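You operate a simulated robot arm through the tools that you are given. There is no shell and no other tool. Be economical: measure what you need, move in short steps, check, and stop when the job is done.

You run a simulated robot arm. Do the job below in one go: nothing can be reset, and whatever is moved stays where it is left.

JOB
Put the gold candlestick on the green tray. Then put the packet marked "peas" from the middle of the drop-leaf table on the white tile.
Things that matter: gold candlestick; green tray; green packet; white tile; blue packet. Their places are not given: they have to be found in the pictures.

The check looks at the end state, three seconds after you hand in, the way a careful person would. Anything else that was tipped, shoved, dropped, spilled or broken makes it a failure.

ROBOT AND FRAMES
A 6-joint arm with a two-finger parallel gripper, fixed in place. Base frame: the origin is at the foot of the arm, x ahead of it, y to its left, z up; the work surface is at about z = 0.74. Lengths are in m, angles in degrees, forces in N, time in s.
With the tool pointing down near the work surface it reaches from about 0.26 to 0.68 m from the base axis. Its first joint turns from -66.0 to 66.0 degrees. Payload 2.9 kg.
The tool frame sits at the grasp point between the pads (the TCP): z along the fingers, y along the line on which they close. The tips reach 0.03 m beyond it. The gripper opens to 0.11 m. The fingers are 0.02 m wide and 0.01 m thick; the gripper's body (0.048 by 0.112 m) begins 0.055 m behind the TCP.
Orientation is that of the tool frame in the base frame, as a unit quaternion [w, x, y, z]. With the fingers straight down and closing along the base's y, the tool's x points along the base's -x, its y along +y and its z along -z.

CONTROLS
- The arm moves only by the tool servo_tool. Its argument "commands" is a list of rows, each an object (a shift or turn left out is 0, a gripper value left out holds the last) with "hand": the opening, from 0 (shut) to 1 (fully open); "translation": the shift along the base's x, y, z in cm, a list of three; "dr": the turn, a rotation vector about the base's x, y, z in degrees, a list of three. In form: [{"hand": hand, "translation": [tx, ty, tz], "dr": [wx, wy, wz]}, ...]. A call has 1 to 12 rows; each row shifts and turns the commanded pose from where the row before left it. Rows are played at 5 a second. More than 0.05 m and 8.6 degrees between two rows, or a gripper value outside its range, and nothing of the call is played. A pose out of reach is approached as far as the arm can. The call stops where the force on the tool passes 40 N (or 10 N more than at its start, if that is more) or the arm is blocked; 0.2 s more then pass. Each finger travels about 0.108 m/s and halts on what it meets, pressing with about 40 N; the grip force reading is that of the motor and also rises with nothing between the fingers. The clock runs only during rows and for 0.2 s after the last one: add rows that do not move to give the fingers time. The reply holds the time, the measured pose of the TCP, the force on the tool along the base axes, the opening and the grip force, in the units named above and with some noise.
- Cameras (640 x 400 px; columns grow to the right, rows downward): "scene" is fixed at [0.0675, 0.4332, 1.3694]; the picture's right is [-0.80, -0.60, 0.00], its down [-0.42, 0.56, -0.71] and it looks along [0.43, -0.57, -0.71] (base axes); focal length 324 px, centre (320, 200). "wrist" rides on the gripper at [-0.036, 0, -0.057] in the tool frame; the picture's right is [0.00, -1.00, 0.00], its down [0.97, 0.00, -0.24] and it looks along [0.24, 0.00, 0.97] (tool axes); focal length 218 px, centre (320, 200).
- snapshot(camera): a new picture of that camera. It takes no simulated time.
- point_at(camera, pixels): for up to 12 pixels [column, row] of the newest picture of that camera ("zoom" is the newest enlarged one), the place [x, y, z] in the base frame of the surface seen there, good to about 0.003 m. It takes no simulated time.
- inspect(camera, box): a new picture of the part [left, top, right, bottom] of that camera's present view, enlarged. It takes no simulated time.
- finish_job(): hands the job in; it is judged then, once.

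Keep the steps short. Do not move on a guess: measure, check each grasp and each placing, and mend mistakes. In all there are 80 turns and 46 pictures (those below and enlarged ones count). Leave the gripper open and the arm clear of the work at the hand-in unless told otherwise, and finish with a single line.

The tools are called after "Call:" as name(argument=value, ...) on one line, values as JSON. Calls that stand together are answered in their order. servo_tool: Moves the arm, as the interface text tells. Its arguments: {"type":"object","properties":{"commands":{"type":"array","items":{"type":"object","properties":{"hand":{"type":"number"},"translation":{"type":"array","items":{"type":"number"}},"dr":{"type":"array","items":{"type":"number"}}}}}},"required":["commands"]} The other tools are called the same way: snapshot (camera) takes a picture; point_at (camera, pixels) gives the place of the surface under pixels of a picture; inspect (camera, box) takes an enlarged picture of a part of a camera's view; finish_job () hands the job in.

At the start:

```text
t: 0.0
tcp_pos: [0.4669, -0.2366, 0.9901]
tcp_rot: [0.0, 0.0, 1.0, 0.0]
ft_force: [-0.2, 0.9, -0.4]
finger_gap: 0.1097
gripper_force: 0.0
```

scene: 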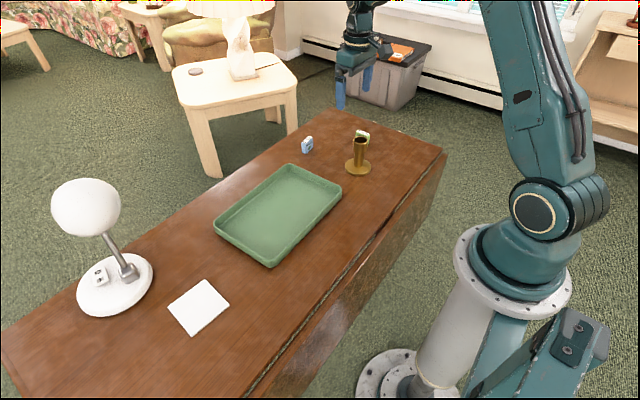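
wrist: 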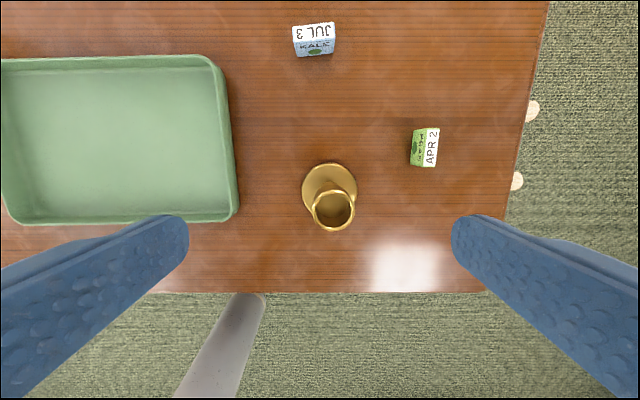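

I see the candlestick near wrist pixel (330,200), the tray to the left, a blue packet at (314,38) and a green packet at (424,147). I'll enlarge the packets to read their labels, and the scene too.

Call:
inspect(camera="wrist", box=[270, 10, 360, 66])

Call:
inspect(camera="wrist", box=[380, 115, 470, 171])

Call:
inspect(camera="scene", box=[280, 110, 400, 185])

Call:
point_at(camera="wrist", pixels=[[333, 195], [333, 228], [313, 212], [354, 212], [329, 165], [304, 190], [315, 32], [430, 147], [415, 147], [120, 140], [237, 210], [205, 58]])

Call:
point_at(camera="scene", pixels=[[204, 279], [168, 306], [230, 308], [195, 335], [199, 307], [280, 215], [287, 165], [341, 186], [215, 225], [268, 265], [120, 200], [128, 270]])

```text
7.11 times, centred on (315, 38) of wrist
```

zoom: 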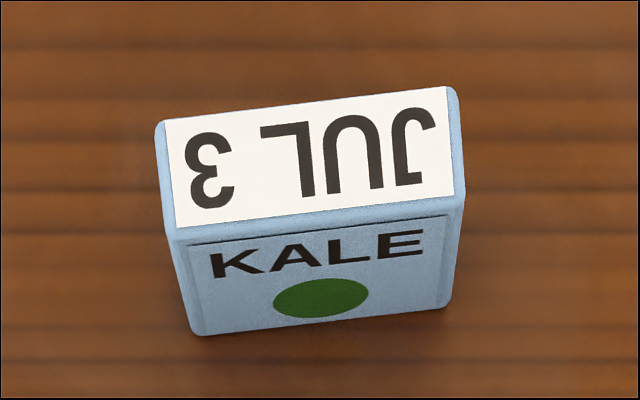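

```text
7.11 times, centred on (425, 143) of wrist
```

zoom: 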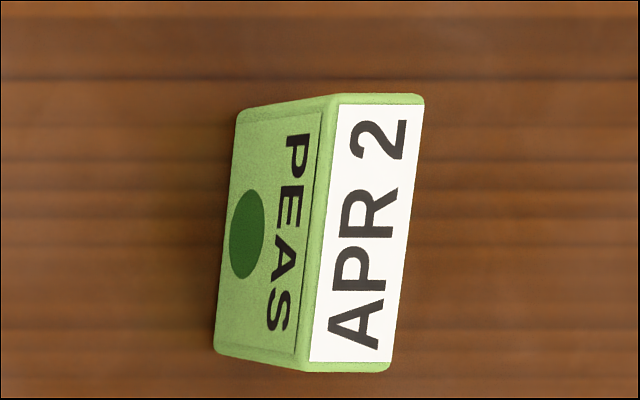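

```text
5.33 times, centred on (340, 148) of scene
```

zoom: 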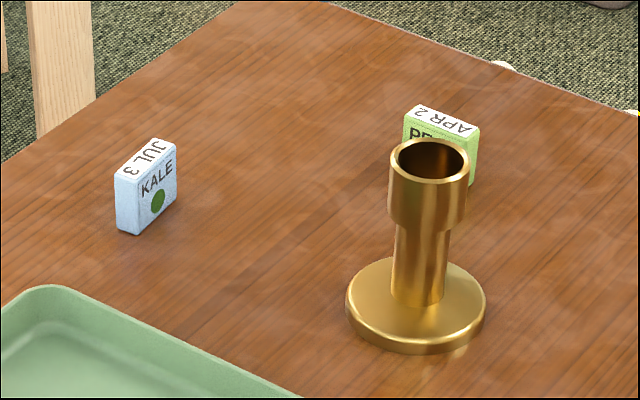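

```text
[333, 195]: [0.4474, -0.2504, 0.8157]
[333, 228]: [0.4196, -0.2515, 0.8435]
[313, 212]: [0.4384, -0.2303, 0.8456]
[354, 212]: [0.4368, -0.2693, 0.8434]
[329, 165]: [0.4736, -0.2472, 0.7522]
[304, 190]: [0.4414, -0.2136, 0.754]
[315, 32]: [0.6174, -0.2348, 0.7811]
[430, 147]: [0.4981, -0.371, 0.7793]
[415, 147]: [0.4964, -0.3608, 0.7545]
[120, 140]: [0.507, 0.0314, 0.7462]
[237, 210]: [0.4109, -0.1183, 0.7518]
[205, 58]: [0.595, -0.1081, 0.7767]
```

```text
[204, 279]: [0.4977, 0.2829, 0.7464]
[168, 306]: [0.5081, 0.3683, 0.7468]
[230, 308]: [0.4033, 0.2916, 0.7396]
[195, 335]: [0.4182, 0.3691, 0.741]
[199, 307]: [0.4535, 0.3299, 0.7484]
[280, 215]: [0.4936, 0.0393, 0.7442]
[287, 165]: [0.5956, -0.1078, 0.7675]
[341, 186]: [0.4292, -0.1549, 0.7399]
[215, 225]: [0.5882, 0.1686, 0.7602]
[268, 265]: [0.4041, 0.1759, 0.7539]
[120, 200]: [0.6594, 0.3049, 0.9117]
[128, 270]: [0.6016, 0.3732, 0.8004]
```

The green packet reads "PEAS" and the blue one "KALE". The candlestick cup is centred near (0.438, -0.250), with its rim at z≈0.845. I'll move above it, then check.

Call:
servo_tool(commands=[{"hand": 1, "translation": [-2.9, -1.3, 0]}, {"translation": [0, 0, -4]}, {"translation": [0, 0, -3]}, {}])

Call:
snapshot(camera="wrist")

```text
t: 1.0
tcp_pos: [0.4393, -0.2485, 0.9212]
tcp_rot: [0.0, 0.0, 1.0, 0.0]
ft_force: [-0.4, 1.1, -1.1]
finger_gap: 0.1101
gripper_force: 0.1
```

```text
40 pictures are left
```

wrist: 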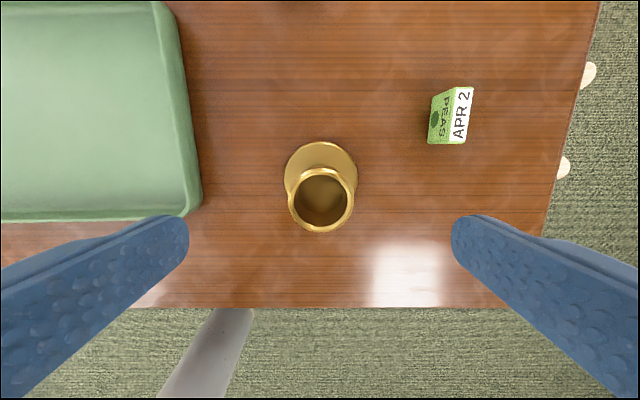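

The cup sits at column 320, centred between the fingers. I'll go down to z≈0.826 and close.

Call:
servo_tool(commands=[{"translation": [0, 0, -4]}, {"translation": [0, 0, -3.5]}, {"translation": [0, 0, -2]}, {}, {"hand": 0.5}, {"hand": 0.3}, {"hand": 0.2}, {"hand": 0.2}, {"hand": 0.2}])

Call:
snapshot(camera="wrist")

```text
t: 3.0
tcp_pos: [0.4387, -0.2491, 0.8265]
tcp_rot: [0.0, 0.001, 1.0, 0.001]
ft_force: [0.1, 0.0, 0.3]
finger_gap: 0.0413
gripper_force: 39.5
```

```text
39 pictures are left
```

wrist: 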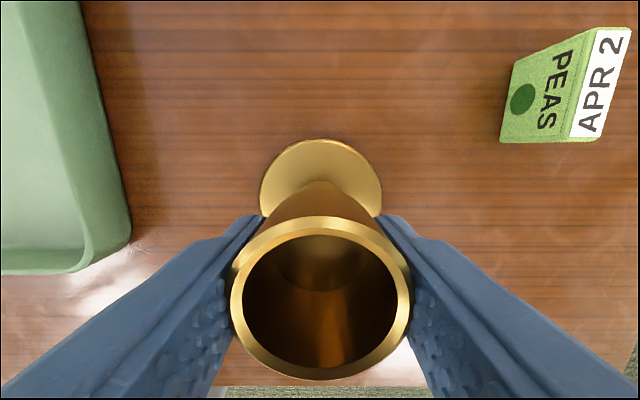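

The fingers hold the cup at a 0.041 gap and 39.5 N. I'll squeeze further and lift straight up.

Call:
servo_tool(commands=[{"hand": 0}, {"translation": [0, 0, 2]}, {"translation": [0, 0, 3]}, {"translation": [0, 0, 3]}, {}])

Call:
snapshot(camera="scene")

```text
t: 4.2
tcp_pos: [0.4364, -0.2496, 0.9078]
tcp_rot: [0.0, 0.0, 1.0, 0.0]
ft_force: [0.0, 0.4, -0.1]
finger_gap: 0.0413
gripper_force: 40.3
```

```text
38 pictures are left
```

scene: 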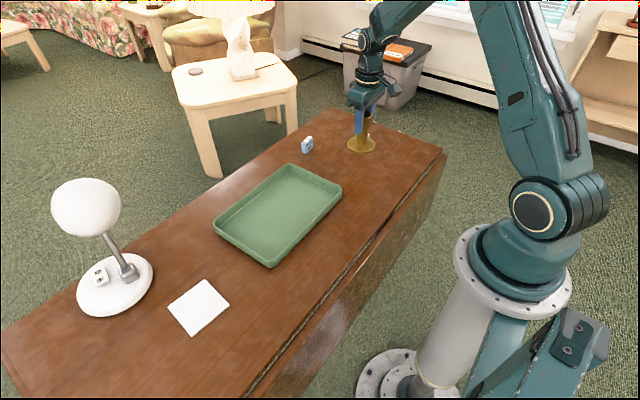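

The base moved from row 167 to row 145, so the candlestick is lifted. I'll carry it over the tray centre (0.50, 0.03).

Call:
servo_tool(commands=[{"translation": [1, 3.5, 0]}, {"translation": [1, 4, 0]}, {"translation": [1, 4, 0]}, {"translation": [1, 4, 0]}, {"translation": [1, 4, 0]}, {"translation": [1, 4, 0]}, {"translation": [0.4, 3, 0]}, {"translation": [0, 1.5, 0]}, {}, {}])

Call:
snapshot(camera="scene")

Call:
snapshot(camera="wrist")

```text
t: 6.4
tcp_pos: [0.5007, 0.0312, 0.9063]
tcp_rot: [0.0, 0.0, 1.0, 0.0]
ft_force: [-0.2, 0.5, -1.7]
finger_gap: 0.0411
gripper_force: 40.0
```

```text
37 pictures are left
```

scene: 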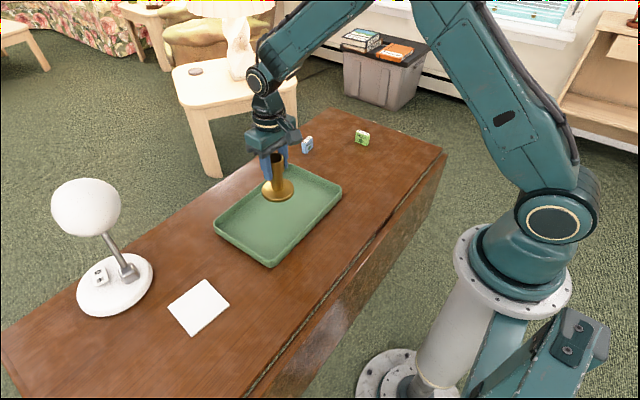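

```text
36 pictures are left
```

wrist: 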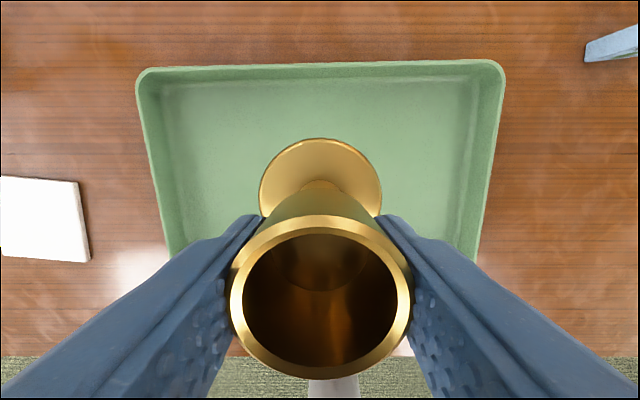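

The candlestick is upright and central over the tray. It rested on the table (z≈0.740) at TCP 0.8265 and the tray floor is about 0.745, so contact should come near 0.831. I'll lower to just above that.

Call:
servo_tool(commands=[{"translation": [0, 0, -3]}, {"translation": [0, 0, -2.5]}, {"translation": [0, 0, -1.3]}, {"translation": [0, 0, -0.3]}, {}, {}])

```text
t: 7.8
tcp_pos: [0.4994, 0.0296, 0.8369]
tcp_rot: [0.0, -0.001, 1.0, 0.0]
ft_force: [-0.5, -0.1, -1.8]
finger_gap: 0.041
gripper_force: 39.8
```

No contact yet. I'll go down in 2 mm steps.

Call:
servo_tool(commands=[{"translation": [0, 0, -0.2]}, {"translation": [0, 0, -0.2]}, {}])

```text
t: 8.6
tcp_pos: [0.5004, 0.0305, 0.8332]
tcp_rot: [-0.001, 0.001, 1.0, 0.001]
ft_force: [0.5, -0.5, -1.8]
finger_gap: 0.0409
gripper_force: 40.5
```

Still free of contact. I'll keep going.

Call:
servo_tool(commands=[{"translation": [0, 0, -0.15]}, {"translation": [0, 0, -0.1]}, {}])

```text
t: 9.4
tcp_pos: [0.5013, 0.0303, 0.8308]
tcp_rot: [0.001, 0.0, 1.0, 0.0]
ft_force: [-9.4, 1.0, 24.3]
finger_gap: 0.0408
gripper_force: 39.8
```

The force of 24 N upward shows it has touched the tray floor. I'll ease up slightly and open the fingers, then rise.

Call:
servo_tool(commands=[{"translation": [0, 0, 0.08]}, {"hand": 0.45}, {"hand": 0.7}, {"hand": 0.8}, {"hand": 0.8}, {"translation": [0, 0, 3]}, {"translation": [0, 0, 4]}, {"translation": [0, 0, 4]}, {}])

Call:
snapshot(camera="scene")

Call:
snapshot(camera="wrist")

```text
t: 11.4
tcp_pos: [0.5014, 0.0291, 0.9423]
tcp_rot: [0.0, 0.0, 1.0, 0.001]
ft_force: [0.4, 0.1, -0.8]
finger_gap: 0.088
gripper_force: 0.1
```

```text
35 pictures are left
```

scene: 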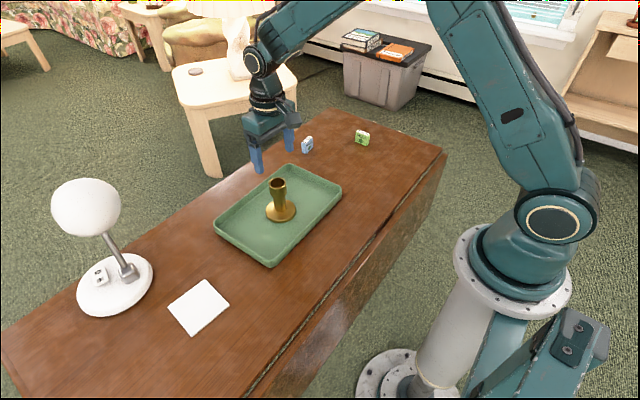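

```text
34 pictures are left
```

wrist: 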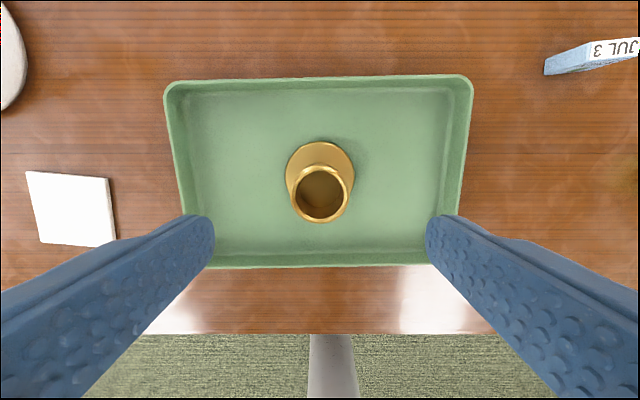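

The candlestick stands upright in the tray. Next I'll travel above the peas packet at about (0.497, -0.37).

Call:
servo_tool(commands=[{"translation": [0, -3, 0]}, {"translation": [0, -4.5, 0]}, {"translation": [0, -4.5, 0]}, {"translation": [0, -4.5, 0]}, {"translation": [0, -4.5, 0]}, {"translation": [0, -4.5, 0]}, {"translation": [0, -4.5, 0]}, {"translation": [0, -4.5, 0]}, {"translation": [-0.3, -3.5, 0]}, {"translation": [0, -2, 0]}, {}])

Call:
servo_tool(commands=[{"translation": [0, 0, -4]}, {"translation": [0, 0, -3]}, {}, {}])

Call:
snapshot(camera="wrist")

```text
t: 13.8
tcp_pos: [0.4998, -0.3689, 0.9384]
tcp_rot: [0.0, 0.0, 1.0, 0.0]
ft_force: [0.6, 0.6, -0.4]
finger_gap: 0.0882
gripper_force: 0.1
```

```text
t: 14.8
tcp_pos: [0.498, -0.3685, 0.8697]
tcp_rot: [0.0, 0.0, 1.0, -0.001]
ft_force: [0.4, -0.7, -0.3]
finger_gap: 0.088
gripper_force: 0.1
```

```text
33 pictures are left
```

wrist: 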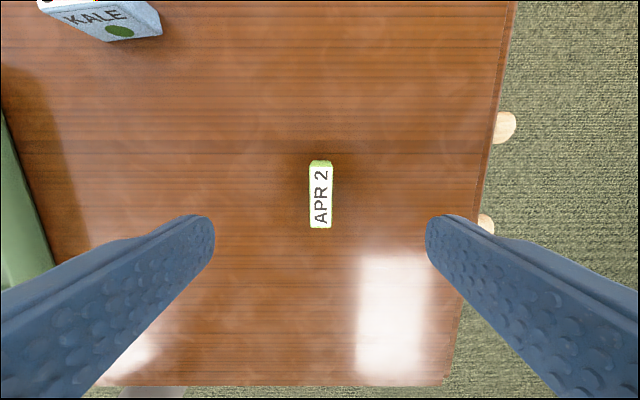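

The packet's top is at (321,195), nearly lined up with x. I'll measure its corners and centre.

Call:
point_at(camera="wrist", pixels=[[311, 163], [331, 163], [312, 225], [330, 225], [321, 195], [360, 195]])

Call:
inspect(camera="wrist", box=[256, 155, 384, 235])

```text
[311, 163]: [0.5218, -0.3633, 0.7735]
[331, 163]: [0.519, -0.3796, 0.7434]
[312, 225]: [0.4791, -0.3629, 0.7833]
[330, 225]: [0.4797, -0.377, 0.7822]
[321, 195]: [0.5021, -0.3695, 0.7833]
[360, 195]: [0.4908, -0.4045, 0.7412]
```

```text
5.00 times, centred on (320, 195) of wrist
```

zoom: 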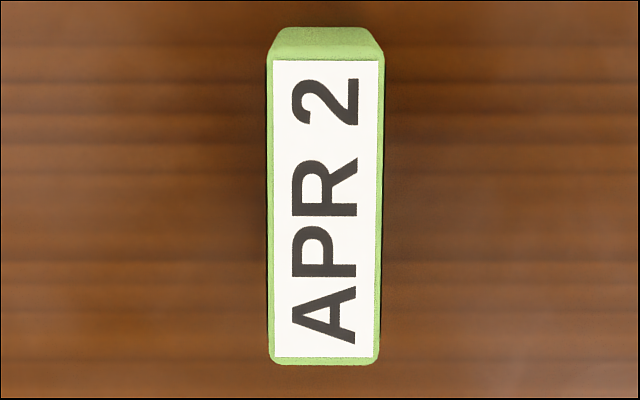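

The packet is centred at (0.500, -0.370), is 0.016 thick along y, and its top is at 0.783. I'll descend to TCP z≈0.778 (tips at 0.748) and close.

Call:
servo_tool(commands=[{"translation": [0.2, -0.15, -4]}, {"translation": [0, 0, -3.5]}, {"translation": [0, 0, -1.6]}, {}, {"hand": 0.5}, {"hand": 0.25}, {"hand": 0.1}, {"hand": 0}, {}, {}])

Call:
snapshot(camera="wrist")

```text
t: 17.0
tcp_pos: [0.5026, -0.3716, 0.7779]
tcp_rot: [-0.001, -0.001, 1.0, 0.0]
ft_force: [0.2, 0.3, -0.3]
finger_gap: 0.0147
gripper_force: 40.2
```

```text
31 pictures are left
```

wrist: 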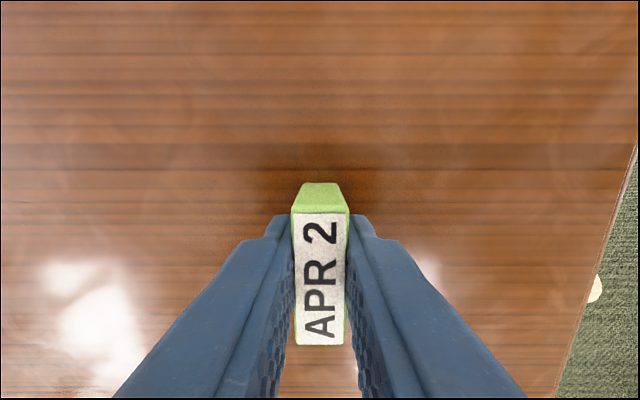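

It's gripped (gap 0.0147, 40 N). I'll lift it to about z=0.95 and start towards the tile.

Call:
servo_tool(commands=[{"translation": [0, 0, 2]}, {"translation": [0, 0, 4]}, {"translation": [0, 0, 4]}, {"translation": [0, 0, 4]}, {"translation": [0, 0, 3]}, {}])

Call:
servo_tool(commands=[{"translation": [-0.3, 3, 0]}, {"translation": [-0.3, 4.5, 0]}, {"translation": [-0.3, 4.5, 0]}, {"translation": [-0.3, 4.5, 0]}, {"translation": [-0.3, 4.5, 0]}, {"translation": [-0.3, 4.5, 0]}, {"translation": [-0.3, 4.5, 0]}, {"translation": [-0.3, 4, 0]}, {}])

Call:
snapshot(camera="scene")

```text
t: 18.4
tcp_pos: [0.5011, -0.3705, 0.95]
tcp_rot: [-0.001, 0.0, 1.0, 0.0]
ft_force: [-0.1, 0.2, 0.2]
finger_gap: 0.0144
gripper_force: 39.9
```

```text
t: 20.4
tcp_pos: [0.4745, -0.0323, 0.9476]
tcp_rot: [0.0, 0.0, 1.0, 0.0]
ft_force: [0.1, -0.4, 0.5]
finger_gap: 0.0143
gripper_force: 40.3
```

```text
30 pictures are left
```

scene: 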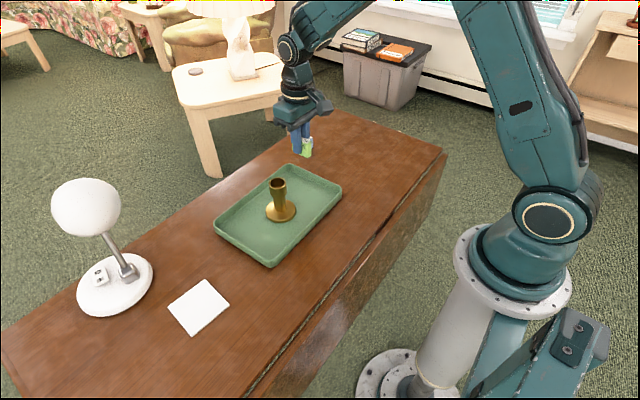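

The packet is held. It clears the candlestick, whose top is at 0.85. I'll continue to above the tile at (0.457, 0.328).

Call:
servo_tool(commands=[{"translation": [-0.3, 4, 0]}, {"translation": [-0.3, 4.5, 0]}, {"translation": [-0.3, 4.5, 0]}, {"translation": [-0.3, 4.5, 0]}, {"translation": [-0.2, 4.5, 0]}, {"translation": [-0.2, 4.5, 0]}, {"translation": [-0.2, 4.5, 0]}, {"translation": [0, 3, 0]}, {"translation": [0, 2, 0]}, {}])

Call:
servo_tool(commands=[{"translation": [0, 0, -4]}, {"translation": [0, 0, -4]}, {}, {}])

Call:
snapshot(camera="scene")

Call:
snapshot(camera="wrist")

```text
t: 22.6
tcp_pos: [0.459, 0.3282, 0.9475]
tcp_rot: [0.0, 0.0, 1.0, -0.001]
ft_force: [0.2, -0.4, -0.3]
finger_gap: 0.0144
gripper_force: 40.1
```

```text
t: 23.6
tcp_pos: [0.4565, 0.3305, 0.8664]
tcp_rot: [0.0, 0.0, 1.0, 0.0]
ft_force: [0.0, -0.3, -0.1]
finger_gap: 0.0146
gripper_force: 39.8
```

```text
29 pictures are left
```

scene: 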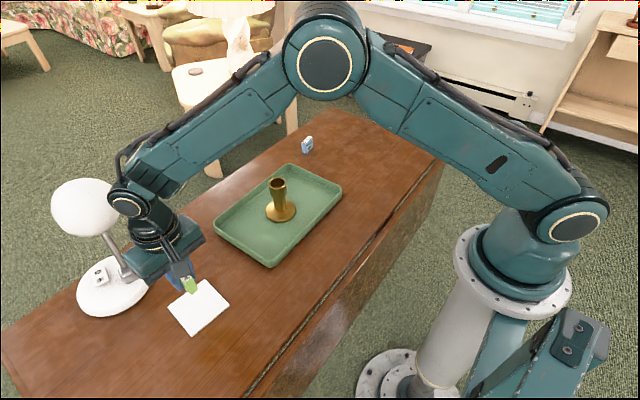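

```text
28 pictures are left
```

wrist: 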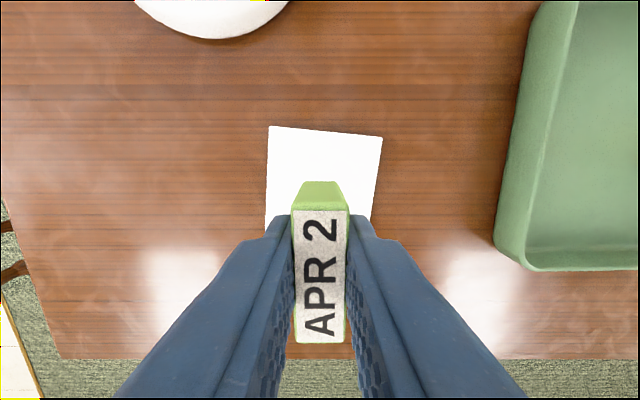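

It is above the tile, and the lamp base is at the top left. I'll check the tile edges and the lamp base against my TCP.

Call:
point_at(camera="wrist", pixels=[[271, 130], [379, 140], [267, 215], [373, 210], [320, 160], [215, 36], [230, 160]])

```text
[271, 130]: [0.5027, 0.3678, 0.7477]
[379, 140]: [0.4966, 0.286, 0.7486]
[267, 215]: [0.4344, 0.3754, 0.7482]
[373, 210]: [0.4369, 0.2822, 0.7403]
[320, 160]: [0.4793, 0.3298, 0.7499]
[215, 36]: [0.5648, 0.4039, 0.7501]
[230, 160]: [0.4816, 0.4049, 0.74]
```

The tile centre is near (0.457, 0.329) with its top at about 0.748, and the lamp base is well clear. Contact should come near TCP 0.786, so I'll lower to 0.79.

Call:
servo_tool(commands=[{"translation": [0, 0, -3.5]}, {"translation": [0, 0, -2.5]}, {"translation": [0, 0, -1.4]}, {}, {}])

Call:
servo_tool(commands=[{"translation": [0, 0, -0.2]}, {"translation": [0, 0, -0.1]}, {}])

```text
t: 24.8
tcp_pos: [0.4599, 0.3289, 0.7949]
tcp_rot: [0.0, 0.0, 1.0, 0.0]
ft_force: [-0.1, -0.3, 0.8]
finger_gap: 0.0148
gripper_force: 40.2
```

```text
t: 25.6
tcp_pos: [0.4578, 0.3286, 0.792]
tcp_rot: [0.0, 0.0, 1.0, 0.0]
ft_force: [-0.2, 1.1, 0.2]
finger_gap: 0.0147
gripper_force: 40.2
```

No contact yet at 0.792, so I'll creep down in small steps.

Call:
servo_tool(commands=[{"translation": [0, 0, -0.2]}, {"translation": [0, 0, -0.15]}, {}])

Call:
servo_tool(commands=[{"translation": [0, 0, -0.1]}, {"translation": [0, 0, -0.05]}, {}])

```text
t: 26.4
tcp_pos: [0.4584, 0.329, 0.7878]
tcp_rot: [0.0, 0.001, 1.0, 0.0]
ft_force: [0.1, 0.3, -0.2]
finger_gap: 0.0146
gripper_force: 40.3
```

```text
t: 27.2
tcp_pos: [0.4586, 0.329, 0.7877]
tcp_rot: [0.0, 0.0, 1.0, 0.0]
ft_force: [-1.3, 0.5, 0.3]
finger_gap: 0.0147
gripper_force: 39.9
```

Still no clear force, so I'll creep again.

Call:
servo_tool(commands=[{"translation": [0, 0, -0.1]}, {}])

Call:
servo_tool(commands=[{"translation": [0, 0, -0.08]}, {}])

Call:
inspect(camera="scene", box=[135, 240, 263, 320])

```text
t: 27.8
tcp_pos: [0.458, 0.328, 0.7862]
tcp_rot: [0.0, 0.001, 1.0, 0.001]
ft_force: [-0.4, 0.2, -0.2]
finger_gap: 0.0144
gripper_force: 39.7
```

```text
t: 28.4
tcp_pos: [0.459, 0.3283, 0.7856]
tcp_rot: [0.0, 0.0, 1.0, 0.0]
ft_force: [0.3, 0.7, -1.1]
finger_gap: 0.0144
gripper_force: 39.7
```

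```text
5.00 times, centred on (199, 280) of scene
```

zoom: 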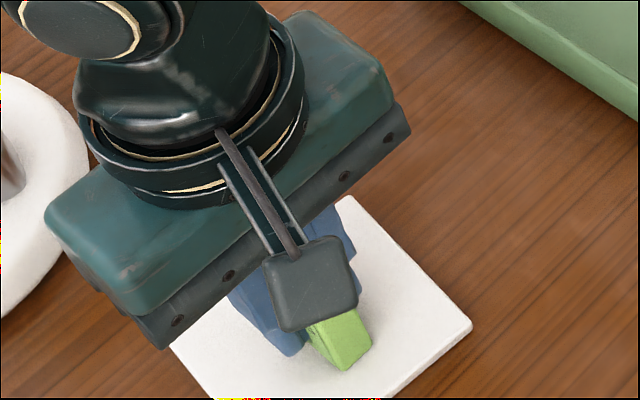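

Very close now. I'll take two more small steps.

Call:
servo_tool(commands=[{"translation": [0, 0, -0.08]}, {}])

Call:
servo_tool(commands=[{"translation": [0, 0, -0.07]}, {}])

```text
t: 29.0
tcp_pos: [0.4587, 0.3283, 0.7847]
tcp_rot: [0.0, 0.001, 1.0, -0.001]
ft_force: [-0.4, -1.2, 1.5]
finger_gap: 0.0146
gripper_force: 39.9
```

```text
t: 29.6
tcp_pos: [0.4603, 0.3299, 0.7852]
tcp_rot: [0.002, 0.0, 1.0, 0.001]
ft_force: [-1.7, -0.7, 8.3]
finger_gap: 0.0146
gripper_force: 40.1
```

The 8 N upward force means the packet has touched the tile. I'll open gently, then rise.

Call:
servo_tool(commands=[{"hand": 0.2}, {"hand": 0.35}, {"hand": 0.5}, {}, {"translation": [0, 0, 3]}, {"translation": [0, 0, 4]}, {"translation": [0, 0, 4]}, {"translation": [0, 0, 3]}, {}])

Call:
snapshot(camera="wrist")

```text
t: 31.6
tcp_pos: [0.4581, 0.3298, 0.9233]
tcp_rot: [0.0, 0.0, 1.0, 0.0]
ft_force: [0.0, 0.7, -0.7]
finger_gap: 0.0548
gripper_force: 0.0
```

```text
26 pictures are left
```

wrist: 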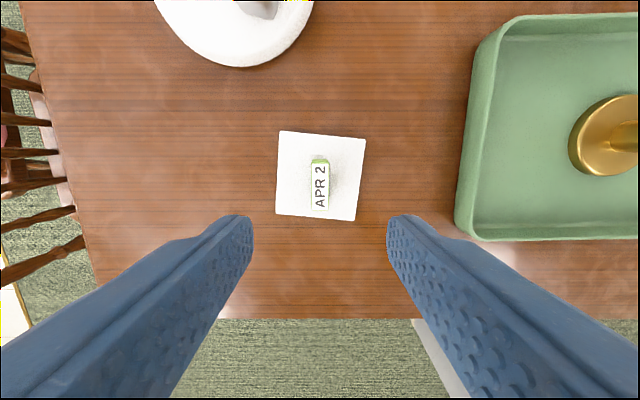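

The packet stands upright in the middle of the tile. I'll raise the arm clear, open the gripper fully and take a last look at the scene.

Call:
servo_tool(commands=[{"hand": 1, "translation": [-1, -3, 3]}, {"translation": [-1, -4, 2]}, {"translation": [-1, -4, 1]}, {"translation": [-1, -4, 0]}, {}, {}])

Call:
snapshot(camera="scene")

```text
t: 33.0
tcp_pos: [0.4193, 0.1794, 0.9832]
tcp_rot: [0.0, -0.001, 1.0, 0.0]
ft_force: [-0.1, -0.5, 0.4]
finger_gap: 0.1098
gripper_force: 0.1
```

```text
25 pictures are left
```

scene: 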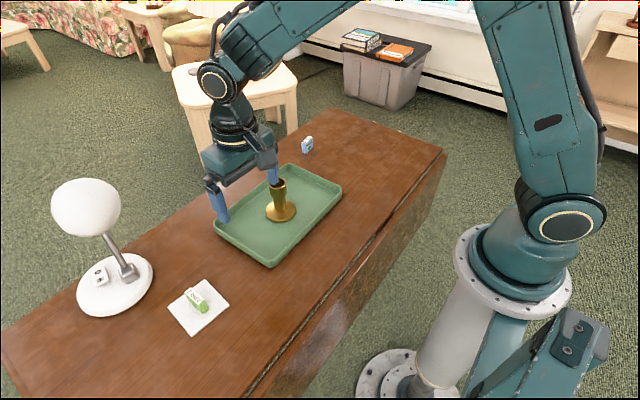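

The packet's outline at (197,299) looks a little different, so I'll enlarge it to check that it stands.

Call:
inspect(camera="scene", box=[159, 265, 239, 315])

Call:
snapshot(camera="wrist")

```text
8.00 times, centred on (199, 290) of scene
```

zoom: 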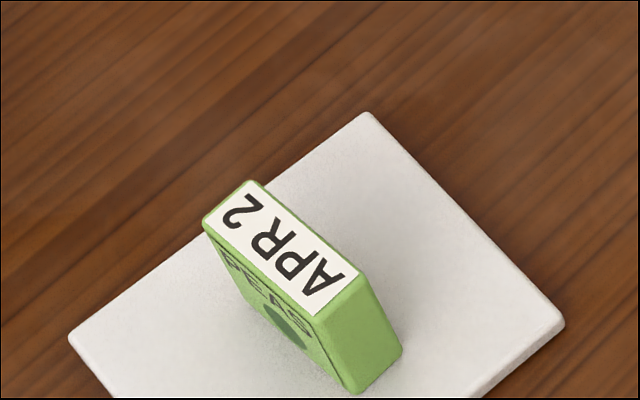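

```text
23 pictures are left
```

wrist: 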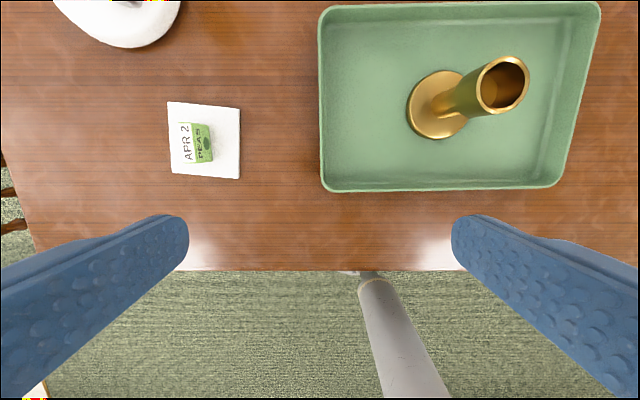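

The packet stands upright on the tile and the candlestick stands upright in the tray. Nothing else has moved, and the gripper is open and clear, so I'll hand in.

Call:
finish_job()

```text
The job is handed in.
```

The gold candlestick is standing on the green tray, the "peas" packet is standing on the white tile, and nothing else was disturbed.
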